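You operate a simulated robot arm through the tools that you are given. There is no shell and no other tool. Be economical: measure what you need, move in short steps, check, and stop when the job is done.

You run a simulated robot arm. Do the job below in one go: nothing can be reset, and whatever is moved stays where it is left.

TASK
Pull the egg drawer open.

Only the result counts: the job must be done as asked and must still hold three seconds after the hand-in. Knocking over, shifting, dropping, spilling or breaking anything else fails it.

THE ROBOT
A 7-joint arm with a two-finger parallel gripper, fixed in place. Base frame: the origin is at the foot of the arm, x ahead of it, y to its left, z up. Lengths are in m, angles in rad, forces in N, time in s.
With the tool pointing down near the work surface it reaches from about 0.22 to 0.66 m from the base axis. Its first joint turns from -1.152 to 1.152 rad. Payload 1.57 kg.
The tool frame sits at the grasp point between the pads (the TCP): z along the fingers, y along the line on which they close. The tips reach 0.03 m beyond it. The gripper opens to 0.11 m. The fingers are 0.024 m wide and 0.012 m thick; the gripper's body (0.048 by 0.112 m) begins 0.078 m behind the TCP.
Orientation is told as [roll, pitch, yaw] about the base's x, y, z axes, in that order, counted from this pose: with the fingers straight down and closing along the base's y, the tool's x points along the base's -x, its y along +y and its z along -z.

THE INTERFACE
- The arm moves only by the tool apply_moves. Its argument "increments" is a list of rows, each an object of numbers (a shift or turn left out is 0, a gripper value left out holds the last): "grip": the closure in counts, from 0 (fully open) to 255 (shut); "dx", "dy", "dz": the shift along the tool's x, y, z in m; "ax", "ay", "az": the turn, a rotation vector about the tool's x, y, z in rad. In form: [{"grip": .., "dx": .., "dy": .., "dz": .., "ax": .., "ay": .., "az": ..}, ...]. A call has 1 to 12 rows; each row is the pose to reach, as a shift and turn from the pose commanded when the call began, along the tool's axes at that moment. Each row takes 0.2 s and may step no farther than 0.05 m and 0.15 rad from the row before; otherwise, or with a gripper value out of range, the whole call is refused. Where a pose cannot be reached the arm comes as near as it can. A force on the tool above 40 N (or 10 N above the force at the start of the call, whichever is more), or a blocked arm, ends the call early, and 0.2 s more pass. The fingers move at their own pace (about 0.108 m/s each) and stop on an object; they squeeze with about 34 N. The grip force told is the motor's: it shows also when the fingers shut on nothing. Time passes only in rows, and 0.2 s behind the last, so rows that repeat a pose let the fingers close. The reply holds the time, the measured pose of the TCP, the force on the tool along the base axes, the opening and the grip force, in the units named above and with some noise, and new pictures: "pictures" is both (left out), scene, wrist or none.
- Cameras (640 x 400 px; columns grow to the right, rows downward): "scene" is fixed at [0.1535, -0.3863, 1.3936]; the picture's right is [0.86, -0.51, 0.00], its down [-0.33, -0.56, -0.76] and it looks along [0.38, 0.65, -0.65] (base axes); focal length 344 px, centre (320, 200). "wrist" rides on the gripper at [0.07, 0.016, -0.141] in the tool frame; the picture's right is [-0.23, 0.97, 0.00], its down [-0.86, -0.20, -0.48] and it looks along [-0.47, -0.11, 0.88] (tool axes); focal length 222 px, centre (320, 200). There is no depth. A picture from a camera that has moved, and an enlarged one, comes with that camera's place and axes in the base frame and with its lens.
- enlarge(camera, box): a new picture of the part [left, top, right, bottom] of that camera's present view, enlarged. No time passes.
- hand_in(): hands the job in; it is judged then, once.

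Work in short steps. Places have to be worked out from the pictures, the camera data and where the tool is seen: move nearer, look again, correct. Check each grasp and each placing, and mend what went wrong. You have 90 turns and 170 pictures in all, those below and enlarged ones among them. Open the gripper and draw the arm clear of the work before you hand the job in, unless the task says otherwise; then end with one line.

The tools are called after ">>>" as name(argument=value, ...) on one line, values as JSON. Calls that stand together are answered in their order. apply_moves: Moves the arm, as the interface text tells. Its arguments: {"type":"object","properties":{"increments":{"type":"array"},"pictures":{"type":"string","enum":["both","scene","wrist","none"]}},"required":["increments"]} The other tools are called the same way: enlarge (camera, box) takes an enlarged picture of a part of a camera's view; hand_in () hands the job in.

At the start:

```text
t: 0.0
eef_pos: [0.4712, -0.0116, 0.991]
tool_rot: [0.0, 0.0, 0.0]
wrist_force: [-0.6, -0.2, 0.1]
finger_gap: 0.11
grasp_force: 0.0
```

scene: 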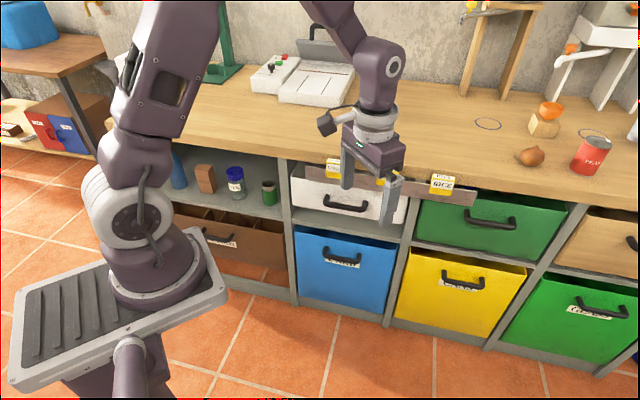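
wrist: 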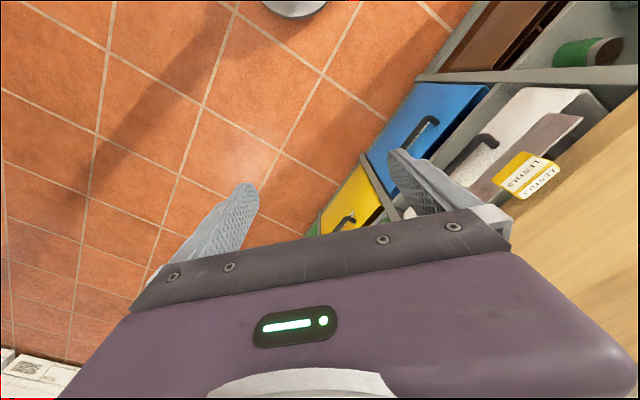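

The scene shows several drawers with labels; I enlarge to read which one is the egg drawer.

>>> enlarge(camera="scene", box=[280, 150, 480, 275])

>>> enlarge(camera="scene", box=[400, 160, 640, 310])

>>> enlarge(camera="scene", box=[160, 140, 400, 290])

```text
3.20 times, centred on (380, 212) of scene
camera zoom: at [0.1535, -0.3863, 1.3936], right [0.86, -0.51, 0.0], down [-0.33, -0.56, -0.76], along [0.38, 0.65, -0.65], focal length 1102 px, centre (128, 160)
```

zoom: 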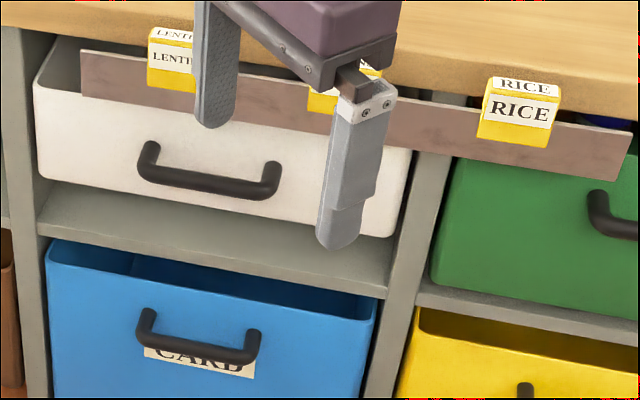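

```text
2.67 times, centred on (520, 235) of scene
camera zoom: at [0.1535, -0.3863, 1.3936], right [0.86, -0.51, 0.0], down [-0.33, -0.56, -0.76], along [0.38, 0.65, -0.65], focal length 918 px, centre (-213, 107)
```

zoom: 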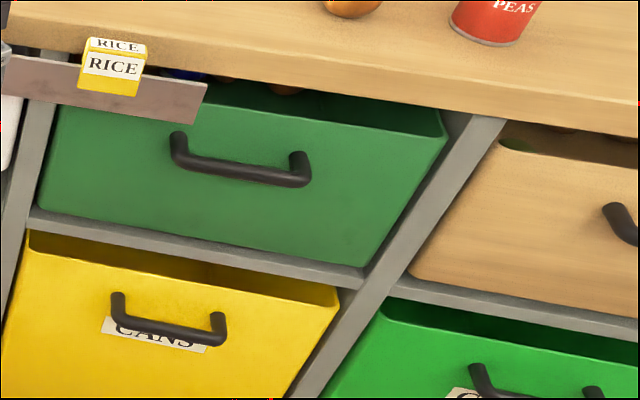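

```text
2.67 times, centred on (280, 215) of scene
camera zoom: at [0.1535, -0.3863, 1.3936], right [0.86, -0.51, 0.0], down [-0.33, -0.56, -0.76], along [0.38, 0.65, -0.65], focal length 918 px, centre (427, 160)
```

zoom: 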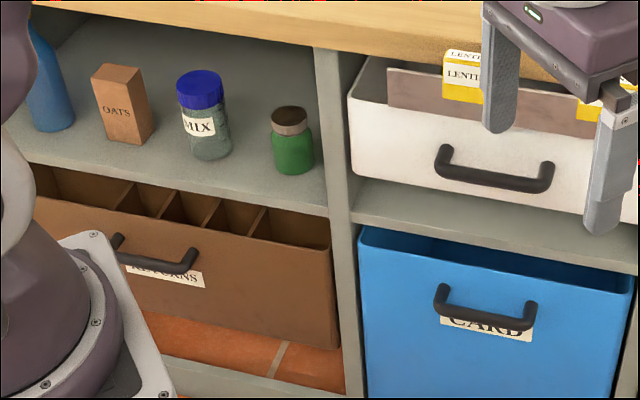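

The upper drawers carry no labels, so their contents or the shelf tags must tell. I zoom in on the gaps above them.

>>> enlarge(camera="scene", box=[425, 165, 525, 228])

>>> enlarge(camera="scene", box=[560, 180, 640, 230])

>>> enlarge(camera="scene", box=[285, 145, 365, 195])

>>> enlarge(camera="wrist", box=[340, 0, 640, 240])

```text
6.35 times, centred on (475, 196) of scene
camera zoom: at [0.1535, -0.3863, 1.3936], right [0.86, -0.51, 0.0], down [-0.33, -0.56, -0.76], along [0.38, 0.65, -0.65], focal length 2187 px, centre (-664, 222)
```

zoom: 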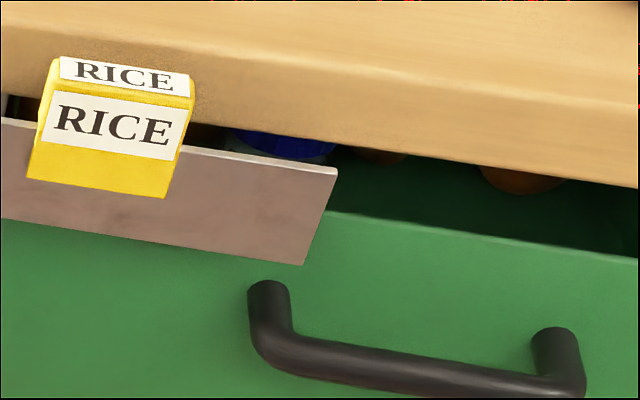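

```text
8.00 times, centred on (600, 205) of scene
camera zoom: at [0.1535, -0.3863, 1.3936], right [0.86, -0.51, 0.0], down [-0.33, -0.56, -0.76], along [0.38, 0.65, -0.65], focal length 2755 px, centre (-1920, 160)
```

zoom: 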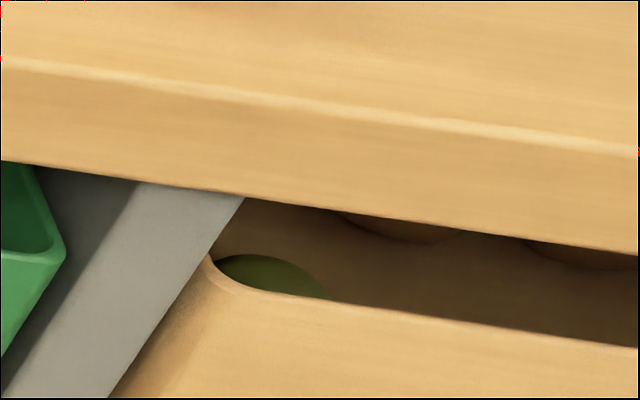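

```text
8.00 times, centred on (325, 170) of scene
camera zoom: at [0.1535, -0.3863, 1.3936], right [0.86, -0.51, 0.0], down [-0.33, -0.56, -0.76], along [0.38, 0.65, -0.65], focal length 2755 px, centre (280, 440)
```

zoom: 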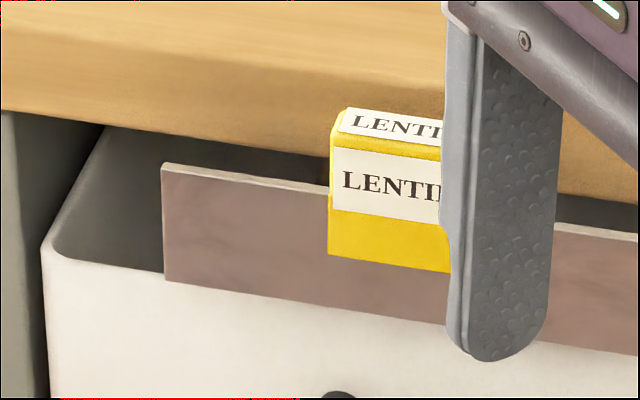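

```text
1.67 times, centred on (490, 120) of wrist
camera zoom: at [0.401, 0.0042, 1.1324], right [0.23, 0.97, 0.0], down [0.86, -0.2, 0.48], along [0.47, -0.11, -0.88], focal length 370 px, centre (37, 333)
```

zoom: 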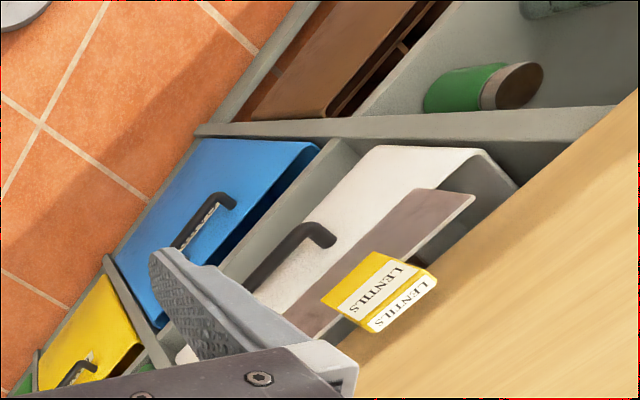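

Triangulating the LENTILS tag from both pictures puts it at about (0.56, 0.275, 0.85), so the counter front runs at 45° (x+y≈0.80). I turn the tool by +45° yaw to square the wrist camera with the drawers and look again.

>>> apply_moves(increments=[{"grip": 0, "az": -0.15}, {"az": -0.3}, {"az": -0.45}, {"az": -0.6}, {"az": -0.75}, {"az": -0.785}, {"az": -0.785}])

```text
t: 1.6
eef_pos: [0.47, -0.0111, 0.9908]
tool_rot: [0.0, 0.0, 0.787]
wrist_force: [0.1, 0.3, -1.0]
finger_gap: 0.1101
grasp_force: 0.0
camera wrist: at [0.4097, -0.0504, 1.1323], right [-0.53, 0.85, 0.0], down [0.75, 0.46, 0.48], along [0.41, 0.25, -0.88], focal length 222 px, centre (320, 200)
```

scene: 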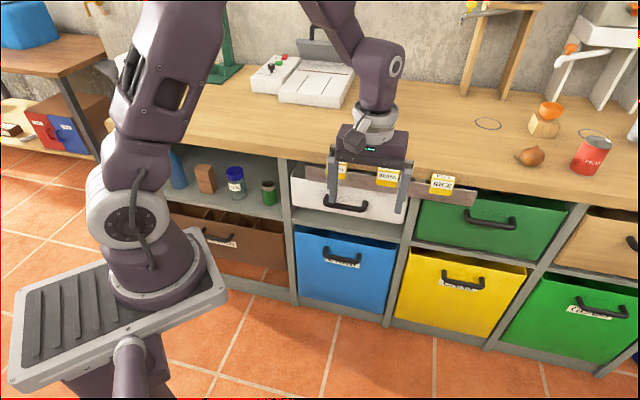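
wrist: 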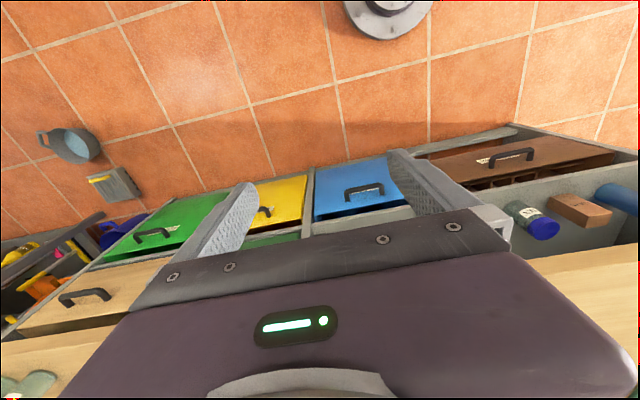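

>>> enlarge(camera="scene", box=[320, 150, 480, 250])

>>> enlarge(camera="wrist", box=[0, 180, 200, 400])

```text
4.00 times, centred on (400, 200) of scene
camera zoom: at [0.1535, -0.3863, 1.3936], right [0.86, -0.51, 0.0], down [-0.33, -0.56, -0.76], along [0.38, 0.65, -0.65], focal length 1378 px, centre (0, 200)
```

zoom: 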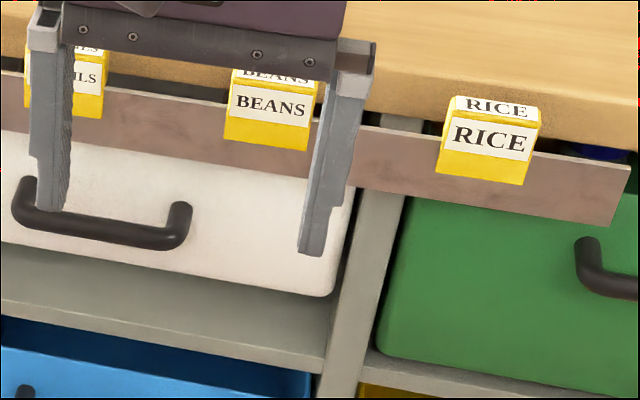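

```text
1.82 times, centred on (100, 290) of wrist
camera zoom: at [0.4097, -0.0504, 1.1323], right [-0.53, 0.85, 0.0], down [0.75, 0.46, 0.48], along [0.41, 0.25, -0.88], focal length 404 px, centre (720, 36)
```

zoom: 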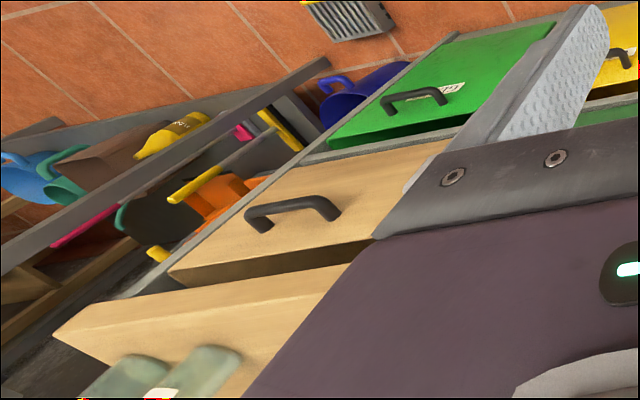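

The rail tags say LENTILS / BEANS / RICE, no eggs, so I need to look into the unlabelled drawers. I tilt the fingers toward the counter so that the wrist camera looks more horizontally.

>>> apply_moves(increments=[{"ay": -0.15}, {"ay": -0.3}, {"ay": -0.45}, {"ay": -0.6}, {"ay": -0.75}, {"ay": -0.75}])

```text
t: 3.0
eef_pos: [0.4681, -0.0128, 0.9893]
tool_rot: [0.004, -0.719, 0.785]
wrist_force: [0.3, 0.8, 0.4]
finger_gap: 0.11
grasp_force: 0.0
camera wrist: at [0.3544, -0.1047, 1.0496], right [-0.57, 0.81, 0.15], down [0.37, 0.09, 0.92], along [0.73, 0.58, -0.35], focal length 222 px, centre (320, 200)
```

scene: 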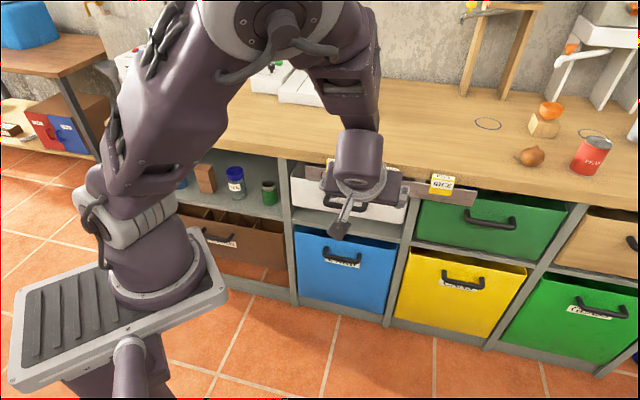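
wrist: 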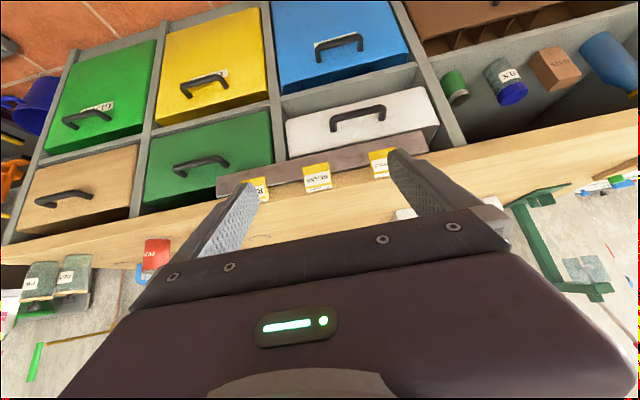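

The wrist view (upside-down) now shows all fronts well. I enlarge it for contents and measuring.

>>> enlarge(camera="wrist", box=[200, 60, 460, 220])

>>> enlarge(camera="wrist", box=[0, 80, 280, 260])

>>> enlarge(camera="scene", box=[280, 150, 420, 240])

```text
2.46 times, centred on (330, 140) of wrist
camera zoom: at [0.3544, -0.1047, 1.0496], right [-0.57, 0.81, 0.15], down [0.37, 0.09, 0.92], along [0.73, 0.58, -0.35], focal length 547 px, centre (295, 348)
```

zoom: 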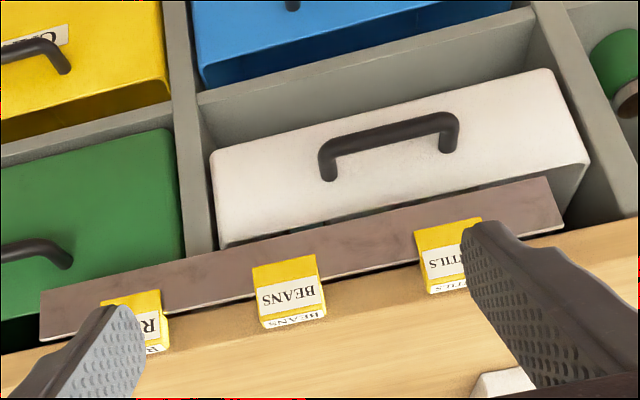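

```text
2.22 times, centred on (140, 170) of wrist
camera zoom: at [0.3544, -0.1047, 1.0496], right [-0.57, 0.81, 0.15], down [0.37, 0.09, 0.92], along [0.73, 0.58, -0.35], focal length 494 px, centre (720, 267)
```

zoom: 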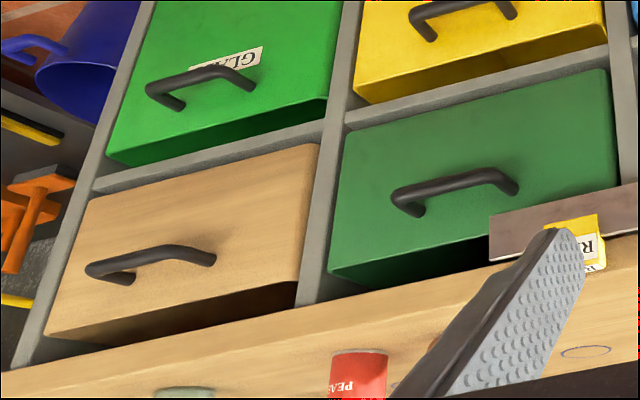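

```text
4.44 times, centred on (350, 195) of scene
camera zoom: at [0.1535, -0.3863, 1.3936], right [0.86, -0.51, 0.0], down [-0.33, -0.56, -0.76], along [0.38, 0.65, -0.65], focal length 1531 px, centre (187, 222)
```

zoom: 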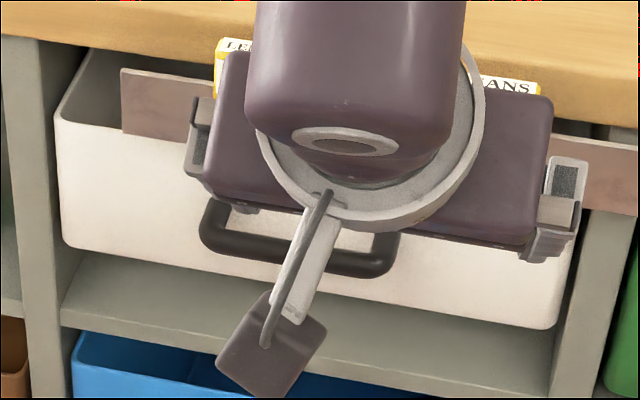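

The white drawer's handle triangulates to about (0.63, 0.275, 0.665), but the plank hides its contents from above. I lower the arm by about 0.17 m to look under the plank and the counter edge into the drawers.

>>> apply_moves(increments=[{"dx": -0.029, "dz": 0.031}, {"dx": -0.058, "dz": 0.062}, {"dx": -0.087, "dz": 0.093}, {"dx": -0.116, "dz": 0.124}, {"dx": -0.116, "dz": 0.124}])

```text
t: 4.2
eef_pos: [0.5918, 0.1093, 0.9796]
tool_rot: [0.0, -0.75, 0.785]
wrist_force: [0.2, 0.5, -0.6]
finger_gap: 0.11
grasp_force: 0.1
camera wrist: at [0.476, 0.0154, 1.0356], right [-0.57, 0.81, 0.15], down [0.35, 0.07, 0.93], along [0.74, 0.59, -0.32], focal length 222 px, centre (320, 200)
```

scene: 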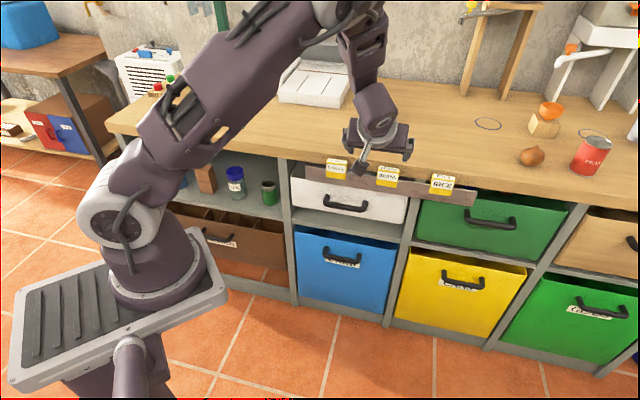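
wrist: 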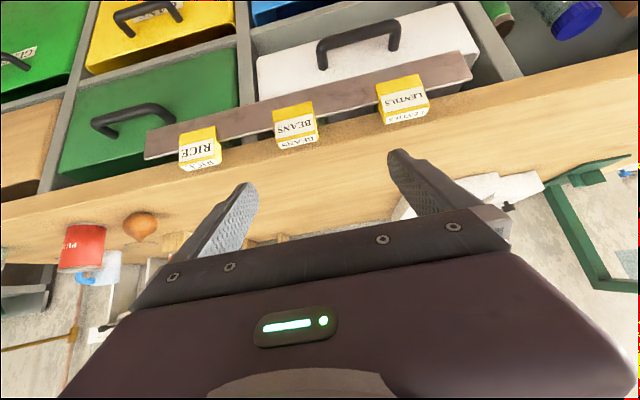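

I had the tool x sign wrong: the arm went forward over the counter instead of down, touching nothing. Tool +x now points outward and down, so I move along it to back away and get low.

>>> apply_moves(increments=[{"dx": 0.048}, {"dx": 0.096}, {"dx": 0.144}, {"dx": 0.192}, {"dx": 0.24}, {"dx": 0.283}, {"dx": 0.283}])

```text
t: 5.8
eef_pos: [0.4429, -0.0381, 0.7867]
tool_rot: [0.0, -0.751, 0.786]
wrist_force: [0.0, -0.2, -0.3]
finger_gap: 0.1098
grasp_force: 0.0
camera wrist: at [0.3286, -0.1318, 0.8416], right [-0.57, 0.81, 0.15], down [0.35, 0.07, 0.93], along [0.74, 0.59, -0.32], focal length 222 px, centre (320, 200)
```

scene: 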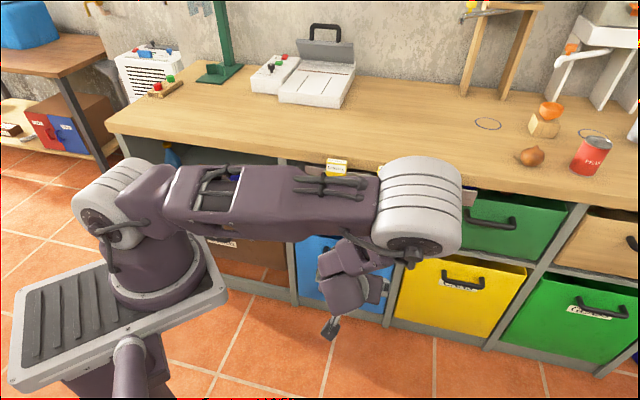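
wrist: 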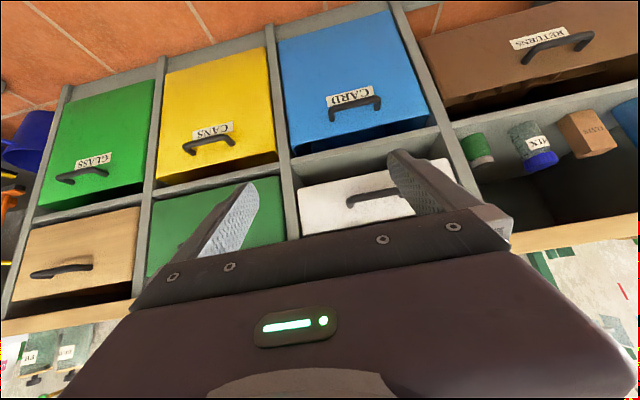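

From here the gripper hides the gap. I tilt the tool further toward horizontal (camera then looks slightly up) and rise a little, to bring the drawer openings into the clear part of the picture.

>>> apply_moves(increments=[{"dx": -0.01, "dz": -0.011, "ay": -0.14}, {"dx": -0.02, "dz": -0.022, "ay": -0.28}, {"dx": -0.03, "dz": -0.033, "ay": -0.42}, {"dx": -0.041, "dz": -0.044, "ay": -0.55}, {"dx": -0.041, "dz": -0.044, "ay": -0.55}])

```text
t: 7.0
eef_pos: [0.4441, -0.0383, 0.8465]
tool_rot: [0.002, -1.299, 0.783]
wrist_force: [0.5, 0.2, 0.4]
finger_gap: 0.11
grasp_force: 0.2
camera wrist: at [0.324, -0.1371, 0.8168], right [-0.65, 0.73, 0.22], down [-0.02, -0.31, 0.95], along [0.76, 0.61, 0.22], focal length 222 px, centre (320, 200)
```

scene: 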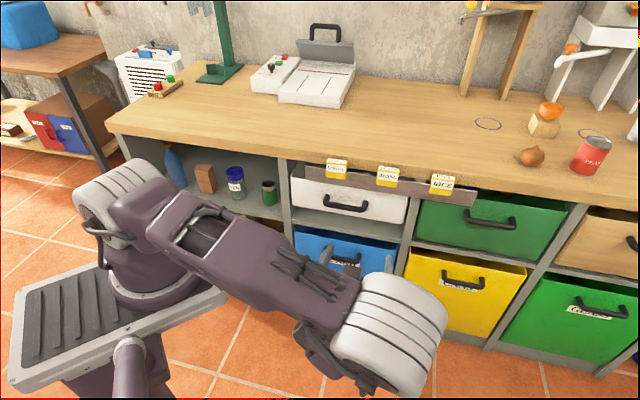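
wrist: 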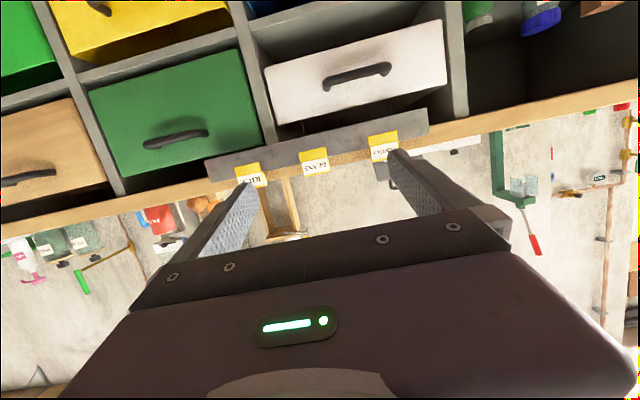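

Now a gap shows between the white front and the plank; I enlarge it.

>>> enlarge(camera="wrist", box=[255, 70, 455, 195])

>>> enlarge(camera="wrist", box=[0, 110, 270, 240])

```text
3.20 times, centred on (355, 132) of wrist
camera zoom: at [0.324, -0.1371, 0.8168], right [-0.65, 0.73, 0.22], down [-0.02, -0.31, 0.95], along [0.76, 0.61, 0.22], focal length 711 px, centre (208, 416)
```

zoom: 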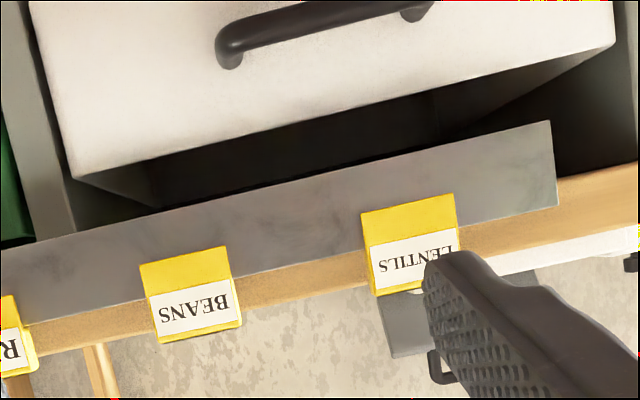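

```text
2.37 times, centred on (135, 175) of wrist
camera zoom: at [0.324, -0.1371, 0.8168], right [-0.65, 0.73, 0.22], down [-0.02, -0.31, 0.95], along [0.76, 0.61, 0.22], focal length 526 px, centre (758, 259)
```

zoom: 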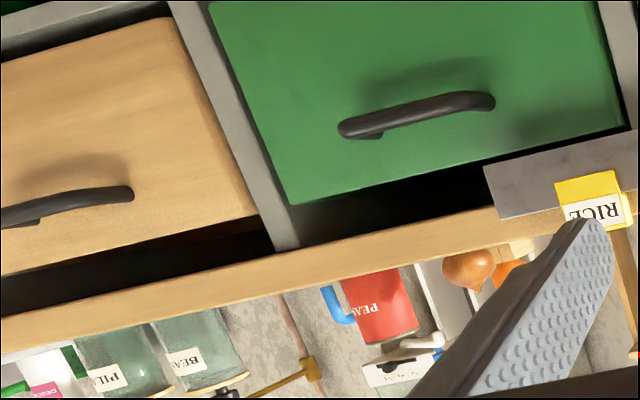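

The white drawer's near part is dark. To see its floor over the front (top z≈0.755) and under the plank (bottom z≈0.79), I bring the camera to about 23° above that gap, nearer and a bit left.

>>> apply_moves(increments=[{"dx": -0.016, "dy": 0.014, "dz": 0.029, "ay": 0.06}, {"dx": -0.032, "dy": 0.028, "dz": 0.058, "ay": 0.12}, {"dx": -0.048, "dy": 0.042, "dz": 0.087, "ay": 0.18}, {"dx": -0.064, "dy": 0.056, "dz": 0.115, "ay": 0.24}, {"dx": -0.079, "dy": 0.07, "dz": 0.144, "ay": 0.3}, {"dx": -0.079, "dy": 0.07, "dz": 0.144, "ay": 0.3}])

```text
t: 8.4
eef_pos: [0.5072, 0.1251, 0.8853]
tool_rot: [-0.001, -1.001, 0.787]
wrist_force: [1.4, -0.2, -0.2]
finger_gap: 0.1102
grasp_force: 0.1
camera wrist: at [0.3847, 0.0255, 0.903], right [-0.6, 0.78, 0.19], down [0.18, -0.1, 0.98], along [0.78, 0.62, -0.08], focal length 222 px, centre (320, 200)
```

scene: 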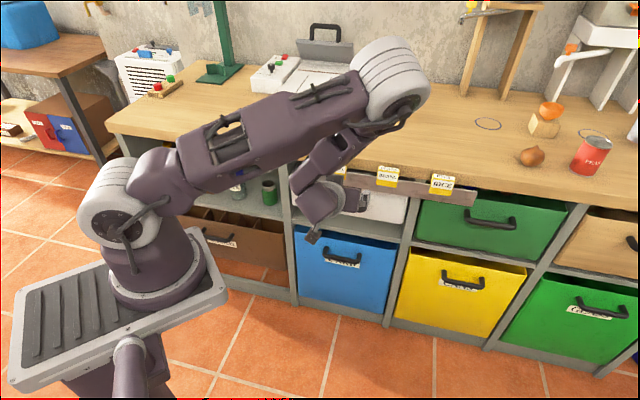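
wrist: 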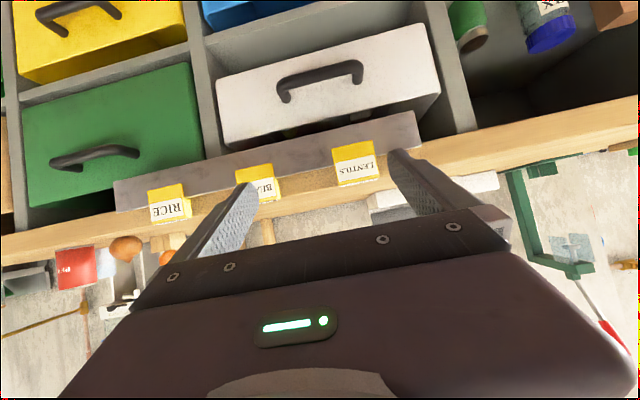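

>>> enlarge(camera="wrist", box=[250, 90, 410, 170])

>>> enlarge(camera="wrist", box=[0, 130, 200, 240])

```text
4.00 times, centred on (330, 130) of wrist
camera zoom: at [0.3847, 0.0255, 0.903], right [-0.6, 0.78, 0.19], down [0.18, -0.1, 0.98], along [0.78, 0.62, -0.08], focal length 888 px, centre (280, 480)
```

zoom: 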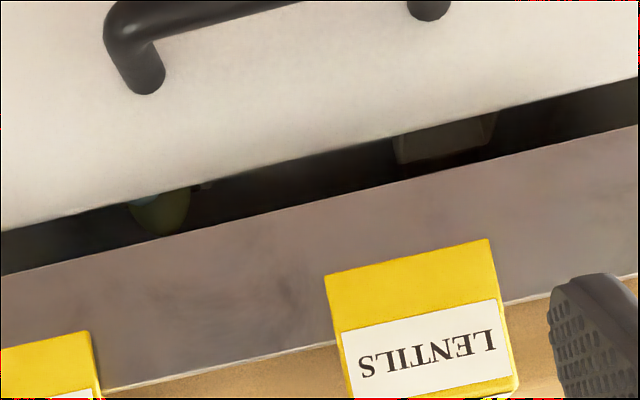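

```text
3.20 times, centred on (100, 185) of wrist
camera zoom: at [0.3847, 0.0255, 0.903], right [-0.6, 0.78, 0.19], down [0.18, -0.1, 0.98], along [0.78, 0.62, -0.08], focal length 711 px, centre (1024, 248)
```

zoom: 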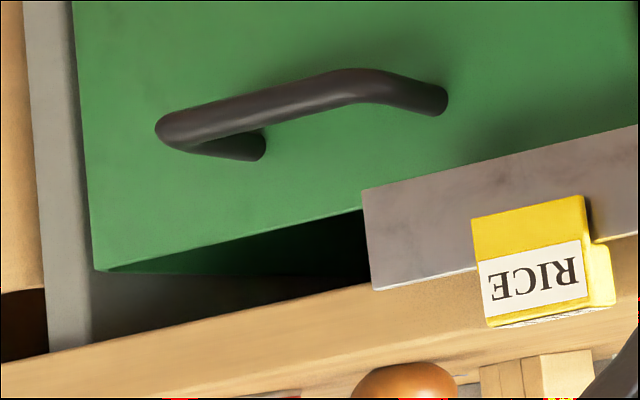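

White holds a dim grey box-like thing and a yellow-green one; unclear. I raise the camera slightly (0.03 m) for a deeper look.

>>> apply_moves(increments=[{"dx": -0.025, "dz": -0.016}, {"dx": -0.025, "dz": -0.016}], pictures="none")

>>> enlarge(camera="wrist", box=[220, 70, 420, 195])

```text
t: 9.0
eef_pos: [0.5056, 0.125, 0.9154]
tool_rot: [0.001, -1.0, 0.787]
wrist_force: [0.5, 0.4, -0.3]
finger_gap: 0.1097
grasp_force: 0.0
```

```text
3.20 times, centred on (320, 132) of wrist
camera zoom: at [0.3844, 0.0256, 0.9329], right [-0.6, 0.78, 0.19], down [0.18, -0.1, 0.98], along [0.78, 0.62, -0.08], focal length 711 px, centre (320, 416)
```

zoom: 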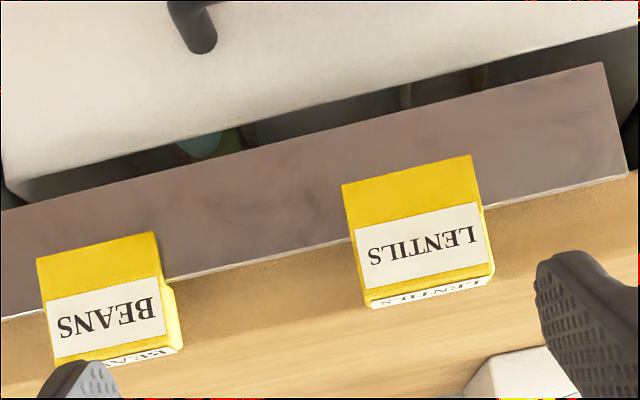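

Still ambiguous (a teal round shape and a dark box). I move right, staying in front of the counter, to look into the green and wooden drawers for comparison.

>>> apply_moves(increments=[{"dx": 0.015, "dz": -0.025, "dy": -0.03}, {"dx": 0.03, "dz": -0.05, "dy": -0.06}, {"dx": 0.043, "dz": -0.067, "dy": -0.1}, {"dx": 0.043, "dz": -0.067, "dy": -0.145}, {"dx": 0.043, "dz": -0.067, "dy": -0.19}, {"dx": 0.043, "dz": -0.067, "dy": -0.235}, {"dx": 0.043, "dz": -0.067, "dy": -0.28}, {"dx": 0.043, "dz": -0.067, "dy": -0.32}, {"dx": 0.043, "dz": -0.067, "dy": -0.32}], pictures="wrist")

```text
t: 11.0
eef_pos: [0.675, -0.1582, 0.9155]
tool_rot: [0.0, -1.001, 0.784]
wrist_force: [0.3, 0.8, -0.1]
finger_gap: 0.1098
grasp_force: 0.0
camera wrist: at [0.5539, -0.2579, 0.9313], right [-0.6, 0.78, 0.19], down [0.18, -0.1, 0.98], along [0.78, 0.62, -0.08], focal length 222 px, centre (320, 200)
```

wrist: 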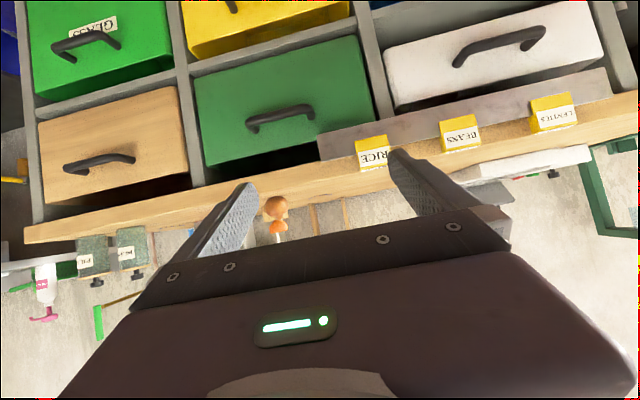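

>>> enlarge(camera="wrist", box=[190, 110, 350, 200])

>>> enlarge(camera="wrist", box=[30, 150, 200, 240])

>>> enlarge(camera="wrist", box=[380, 60, 620, 150])

```text
4.00 times, centred on (270, 155) of wrist
camera zoom: at [0.5539, -0.2579, 0.9313], right [-0.6, 0.78, 0.19], down [0.18, -0.1, 0.98], along [0.78, 0.62, -0.08], focal length 888 px, centre (520, 380)
```

zoom: 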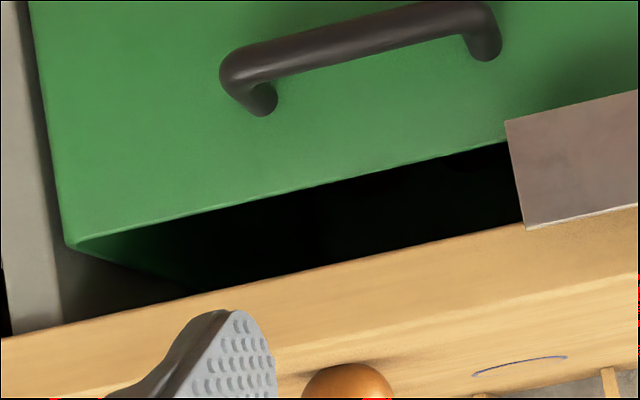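

```text
3.76 times, centred on (115, 195) of wrist
camera zoom: at [0.5539, -0.2579, 0.9313], right [-0.6, 0.78, 0.19], down [0.18, -0.1, 0.98], along [0.78, 0.62, -0.08], focal length 836 px, centre (1092, 219)
```

zoom: 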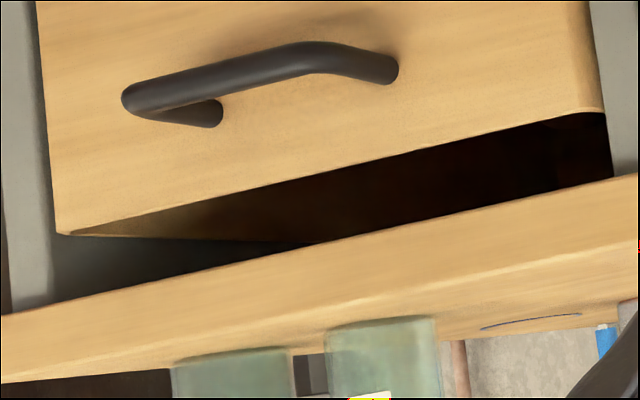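

```text
2.67 times, centred on (500, 105) of wrist
camera zoom: at [0.5539, -0.2579, 0.9313], right [-0.6, 0.78, 0.19], down [0.18, -0.1, 0.98], along [0.78, 0.62, -0.08], focal length 592 px, centre (-160, 453)
```

zoom: 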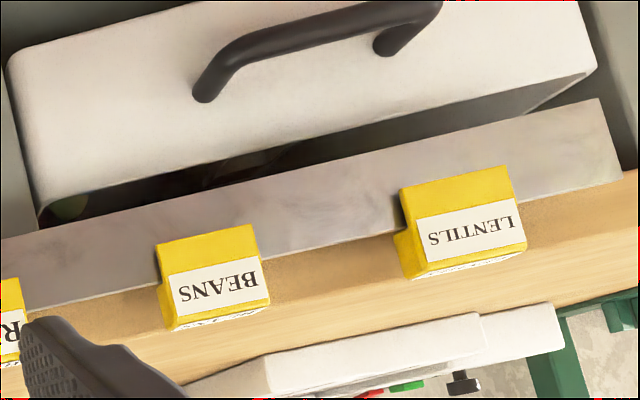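

The low view is too dark. The steep scene view saw contents near the front edge; I zoom that further.

>>> enlarge(camera="scene", box=[455, 180, 515, 215])

>>> enlarge(camera="scene", box=[510, 190, 580, 215])

>>> enlarge(camera="scene", box=[580, 195, 640, 230])

>>> enlarge(camera="scene", box=[285, 150, 425, 230])

```text
10.67 times, centred on (485, 198) of scene
camera zoom: at [0.1536, -0.3863, 1.3936], right [0.86, -0.51, 0.0], down [-0.33, -0.56, -0.76], along [0.38, 0.65, -0.65], focal length 3674 px, centre (-1440, 227)
```

zoom: 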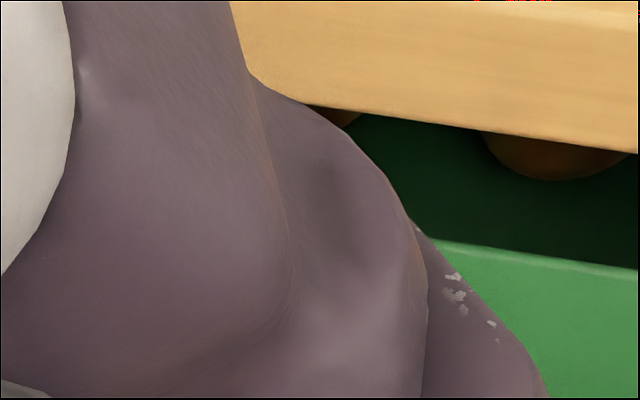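

```text
9.14 times, centred on (545, 202) of scene
camera zoom: at [0.1536, -0.3863, 1.3936], right [0.86, -0.51, 0.0], down [-0.33, -0.56, -0.76], along [0.38, 0.65, -0.65], focal length 3149 px, centre (-1737, 177)
```

zoom: 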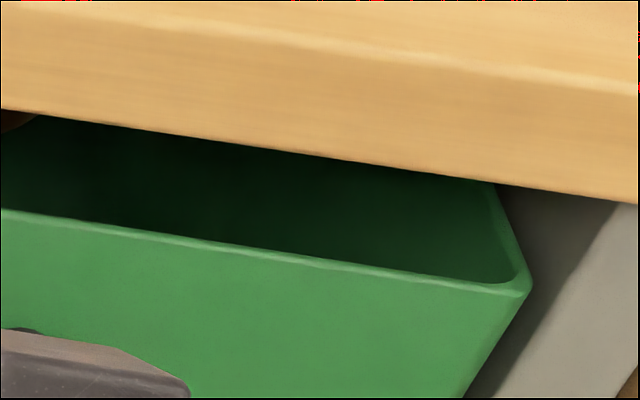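

```text
10.67 times, centred on (610, 212) of scene
camera zoom: at [0.1536, -0.3863, 1.3936], right [0.86, -0.51, 0.0], down [-0.33, -0.56, -0.76], along [0.38, 0.65, -0.65], focal length 3674 px, centre (-2773, 67)
```

zoom: 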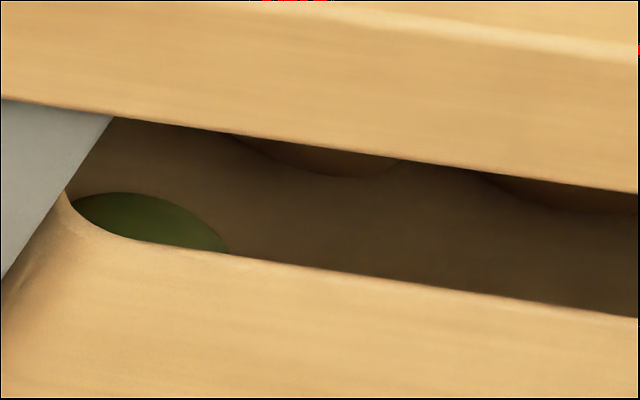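

```text
4.57 times, centred on (355, 190) of scene
camera zoom: at [0.1536, -0.3863, 1.3936], right [0.86, -0.51, 0.0], down [-0.33, -0.56, -0.76], along [0.38, 0.65, -0.65], focal length 1574 px, centre (160, 246)
```

zoom: 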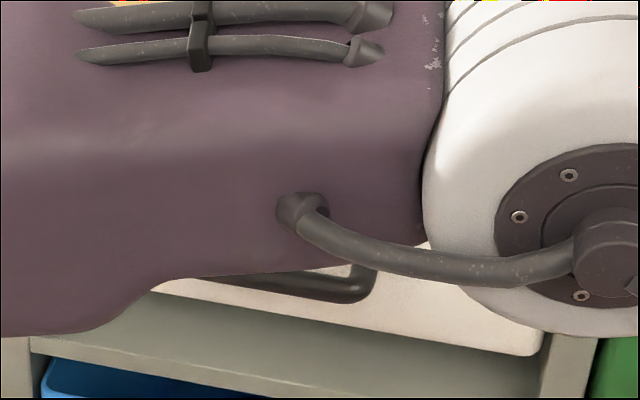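

Green shows a blue lid and brown round things, wood shows a green thing and brown rounds; not yet decisive. I raise the camera about 0.11 m here for a steeper look into green and wood.

>>> apply_moves(increments=[{"dx": -0.034, "dz": -0.021}, {"dx": -0.067, "dz": -0.043}, {"dx": -0.1, "dz": -0.064}, {"dx": -0.1, "dz": -0.064}], pictures="wrist")

>>> enlarge(camera="wrist", box=[200, 90, 340, 170])

>>> enlarge(camera="wrist", box=[50, 110, 210, 200])

```text
t: 12.0
eef_pos: [0.6787, -0.1548, 1.0331]
tool_rot: [0.0, -0.999, 0.785]
wrist_force: [-0.2, -0.2, 0.3]
finger_gap: 0.1099
grasp_force: 0.1
camera wrist: at [0.5571, -0.2548, 1.0494], right [-0.6, 0.78, 0.19], down [0.18, -0.1, 0.98], along [0.78, 0.62, -0.08], focal length 222 px, centre (320, 200)
```

wrist: 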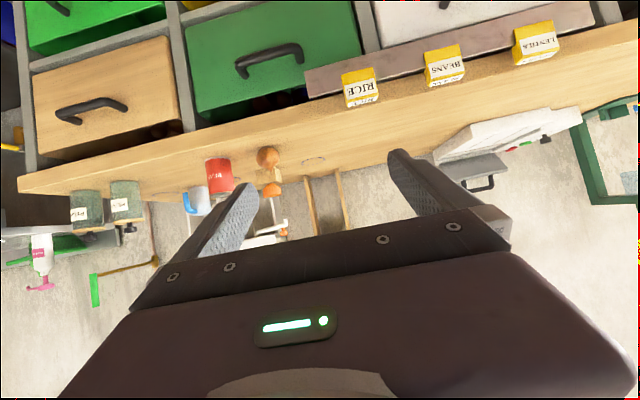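

```text
4.57 times, centred on (270, 130) of wrist
camera zoom: at [0.5571, -0.2548, 1.0494], right [-0.6, 0.78, 0.19], down [0.18, -0.1, 0.98], along [0.78, 0.62, -0.08], focal length 1015 px, centre (549, 520)
```

zoom: 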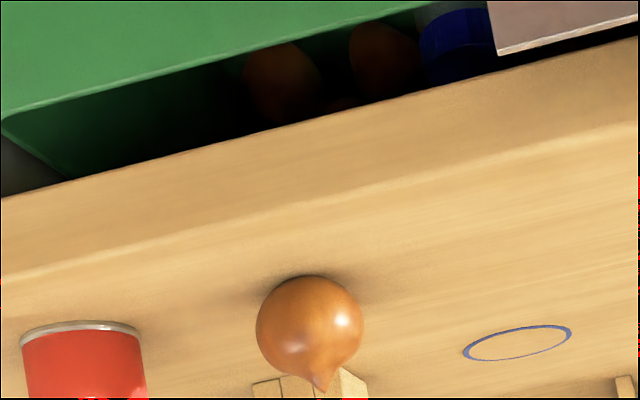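

```text
4.00 times, centred on (130, 155) of wrist
camera zoom: at [0.5571, -0.2548, 1.0494], right [-0.6, 0.78, 0.19], down [0.18, -0.1, 0.98], along [0.78, 0.62, -0.08], focal length 888 px, centre (1080, 380)
```

zoom: 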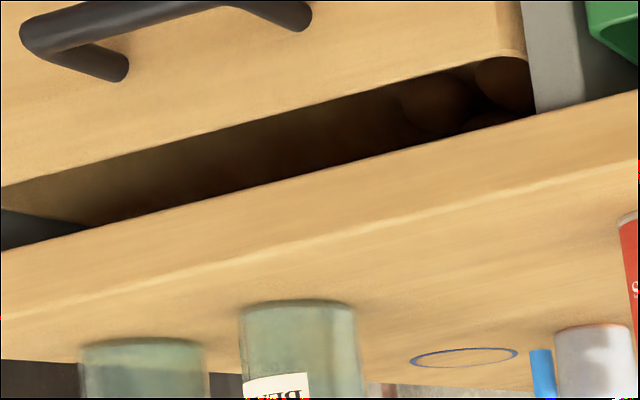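

Green holds a blue-lidded jar and brown oval things; wood holds rounds too. To judge the white drawer fairly, I go back left at this height to look past the plank's left end into it.

>>> apply_moves(increments=[{"dy": 0.045}, {"dy": 0.09}, {"dy": 0.135}, {"dy": 0.18}, {"dy": 0.225}, {"dy": 0.27}, {"dy": 0.315}, {"dy": 0.36}, {"dy": 0.405}, {"dy": 0.45}, {"dy": 0.45}], pictures="wrist")

>>> enlarge(camera="wrist", box=[200, 20, 440, 170])

```text
t: 14.4
eef_pos: [0.4465, 0.0997, 1.0317]
tool_rot: [0.0, -1.006, 0.782]
wrist_force: [-0.3, -0.5, 0.3]
finger_gap: 0.1099
grasp_force: 0.1
out of reach, approached as far as the arm can: row 6, 7, 8, 9, 10, 11
camera wrist: at [0.3236, 0.0008, 1.0481], right [-0.6, 0.78, 0.19], down [0.18, -0.1, 0.98], along [0.78, 0.62, -0.08], focal length 222 px, centre (320, 200)
```

wrist: 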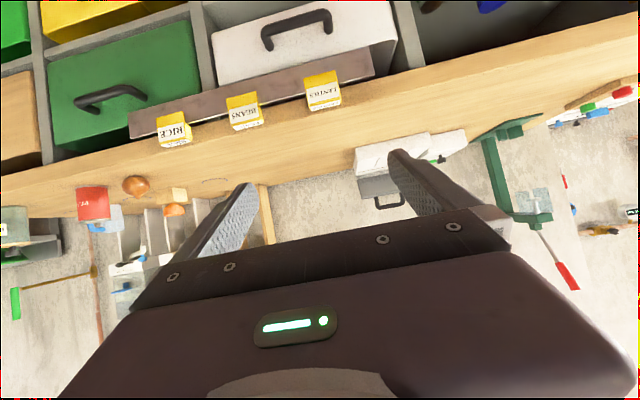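

```text
2.67 times, centred on (320, 95) of wrist
camera zoom: at [0.3236, 0.0008, 1.0481], right [-0.6, 0.78, 0.19], down [0.18, -0.1, 0.98], along [0.78, 0.62, -0.08], focal length 592 px, centre (320, 480)
```

zoom: 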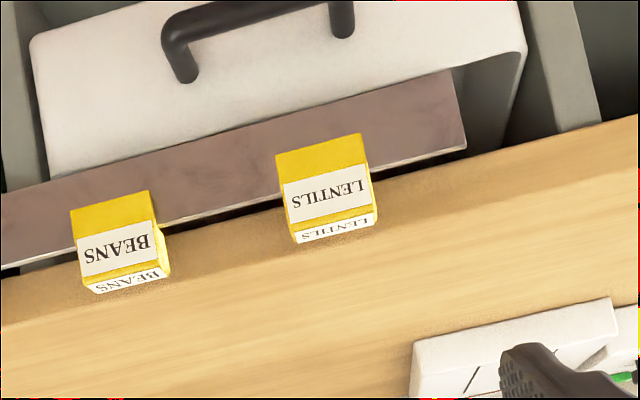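

I lower to where the slot between the plank and the white front is open, and zoom hard.

>>> apply_moves(increments=[{"dx": 0.03, "dz": 0.019}, {"dx": 0.06, "dz": 0.038}, {"dx": 0.09, "dz": 0.058}, {"dx": 0.13, "dz": 0.083}, {"dx": 0.13, "dz": 0.083}], pictures="wrist")

>>> enlarge(camera="wrist", box=[230, 110, 310, 160])

>>> enlarge(camera="wrist", box=[300, 95, 380, 145])

```text
t: 15.6
eef_pos: [0.4456, 0.1046, 0.8705]
tool_rot: [0.002, -1.0, 0.782]
wrist_force: [0.5, 0.5, 0.0]
finger_gap: 0.11
grasp_force: 0.1
camera wrist: at [0.3243, 0.0056, 0.8878], right [-0.6, 0.78, 0.19], down [0.18, -0.1, 0.98], along [0.78, 0.62, -0.08], focal length 222 px, centre (320, 200)
```

wrist: 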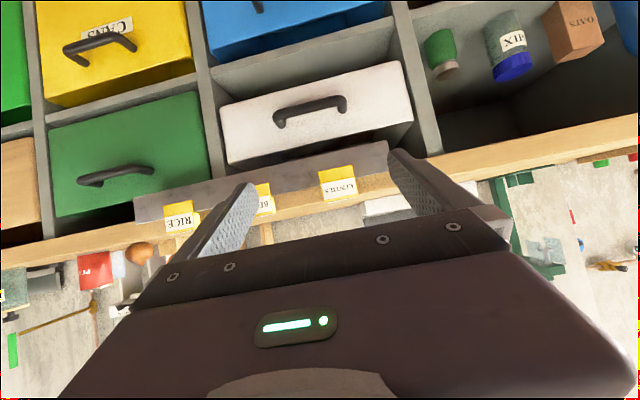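

```text
8.00 times, centred on (270, 135) of wrist
camera zoom: at [0.3243, 0.0056, 0.8878], right [-0.6, 0.78, 0.19], down [0.18, -0.1, 0.98], along [0.78, 0.62, -0.08], focal length 1777 px, centre (720, 720)
```

zoom: 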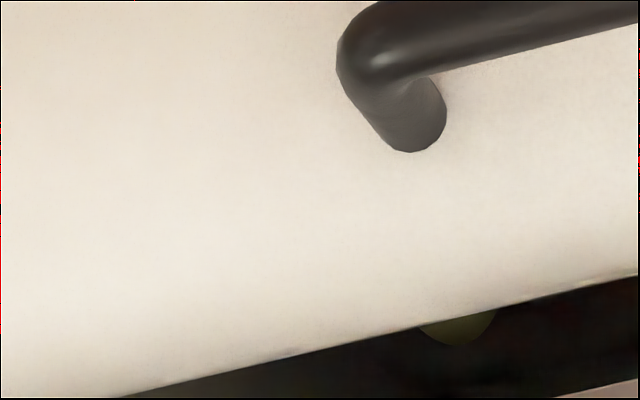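

```text
8.00 times, centred on (340, 120) of wrist
camera zoom: at [0.3243, 0.0056, 0.8878], right [-0.6, 0.78, 0.19], down [0.18, -0.1, 0.98], along [0.78, 0.62, -0.08], focal length 1777 px, centre (160, 840)
```

zoom: 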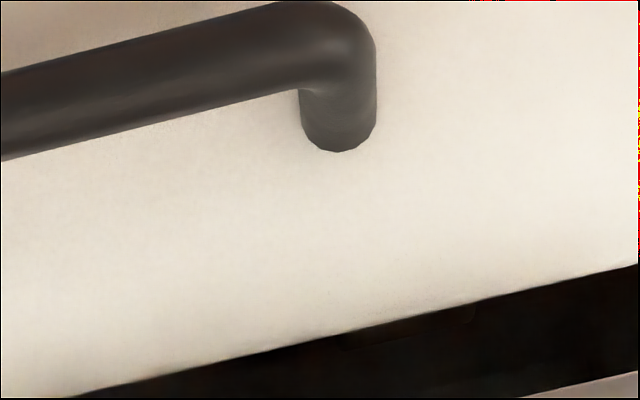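

The steeper line of the earlier look showed more; I go forward 0.08 and up 0.025 for it.

>>> apply_moves(increments=[{"dx": -0.032, "dz": 0.027}, {"dx": -0.064, "dz": 0.054}, {"dx": -0.064, "dz": 0.054}], pictures="wrist")

>>> enlarge(camera="wrist", box=[200, 100, 300, 162])

>>> enlarge(camera="wrist", box=[290, 85, 390, 147])

```text
t: 16.4
eef_pos: [0.504, 0.1634, 0.8968]
tool_rot: [0.0, -1.001, 0.785]
wrist_force: [0.5, 0.5, 0.1]
finger_gap: 0.11
grasp_force: 0.0
camera wrist: at [0.3821, 0.0643, 0.9138], right [-0.6, 0.78, 0.19], down [0.18, -0.1, 0.98], along [0.78, 0.62, -0.08], focal length 222 px, centre (320, 200)
```

wrist: 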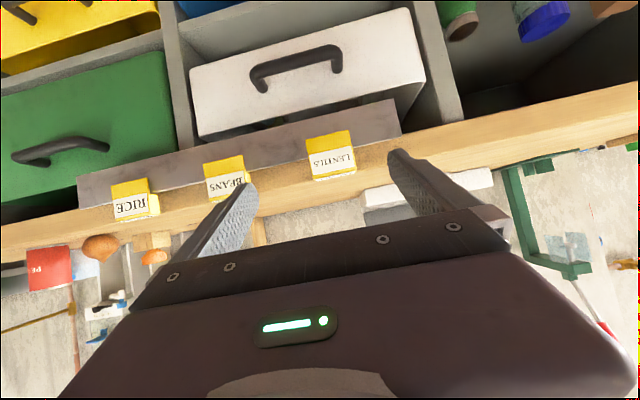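

```text
6.40 times, centred on (250, 131) of wrist
camera zoom: at [0.3821, 0.0643, 0.9138], right [-0.6, 0.78, 0.19], down [0.18, -0.1, 0.98], along [0.78, 0.62, -0.08], focal length 1422 px, centre (768, 642)
```

zoom: 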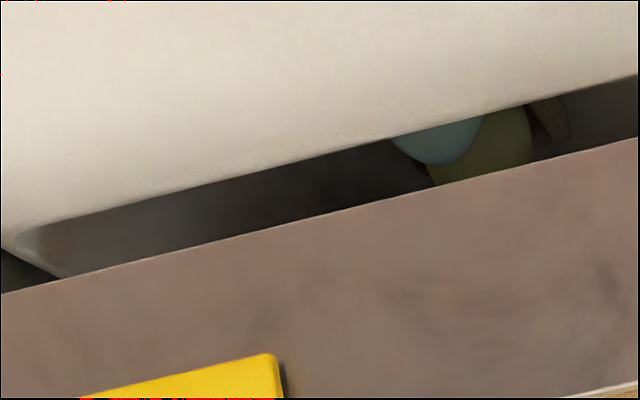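

```text
6.40 times, centred on (340, 116) of wrist
camera zoom: at [0.3821, 0.0643, 0.9138], right [-0.6, 0.78, 0.19], down [0.18, -0.1, 0.98], along [0.78, 0.62, -0.08], focal length 1422 px, centre (192, 738)
```

zoom: 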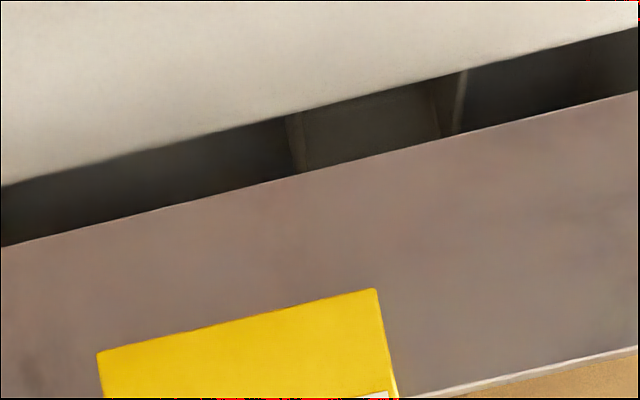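

In the white drawer I see a pale-blue and an olive rounded thing, egg-like, and a partitioned box; in green, brown ovals of egg-like size. I raise slightly for a steeper slice of the white drawer's items.

>>> apply_moves(increments=[{"dx": -0.017, "dz": -0.011, "dy": -0.05}, {"dx": -0.017, "dz": -0.011, "dy": -0.08}, {"dx": -0.017, "dz": -0.011, "dy": -0.08}], pictures="wrist")

>>> enlarge(camera="wrist", box=[250, 80, 350, 142])

```text
refused: row 1 steps farther than a row can; nothing moved
```

```text
6.40 times, centred on (300, 111) of wrist
camera zoom: at [0.3821, 0.0643, 0.9138], right [-0.6, 0.78, 0.19], down [0.18, -0.1, 0.98], along [0.78, 0.62, -0.08], focal length 1422 px, centre (448, 770)
```

zoom: 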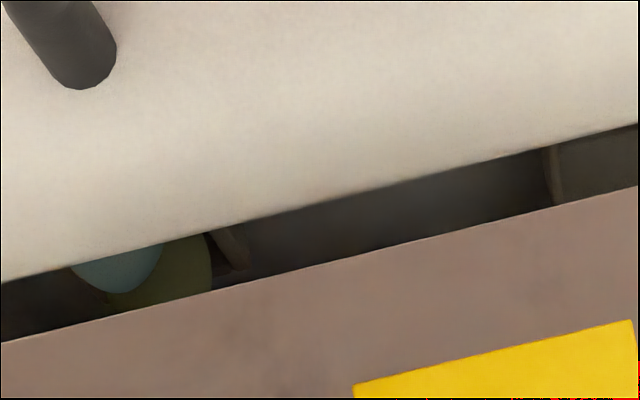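

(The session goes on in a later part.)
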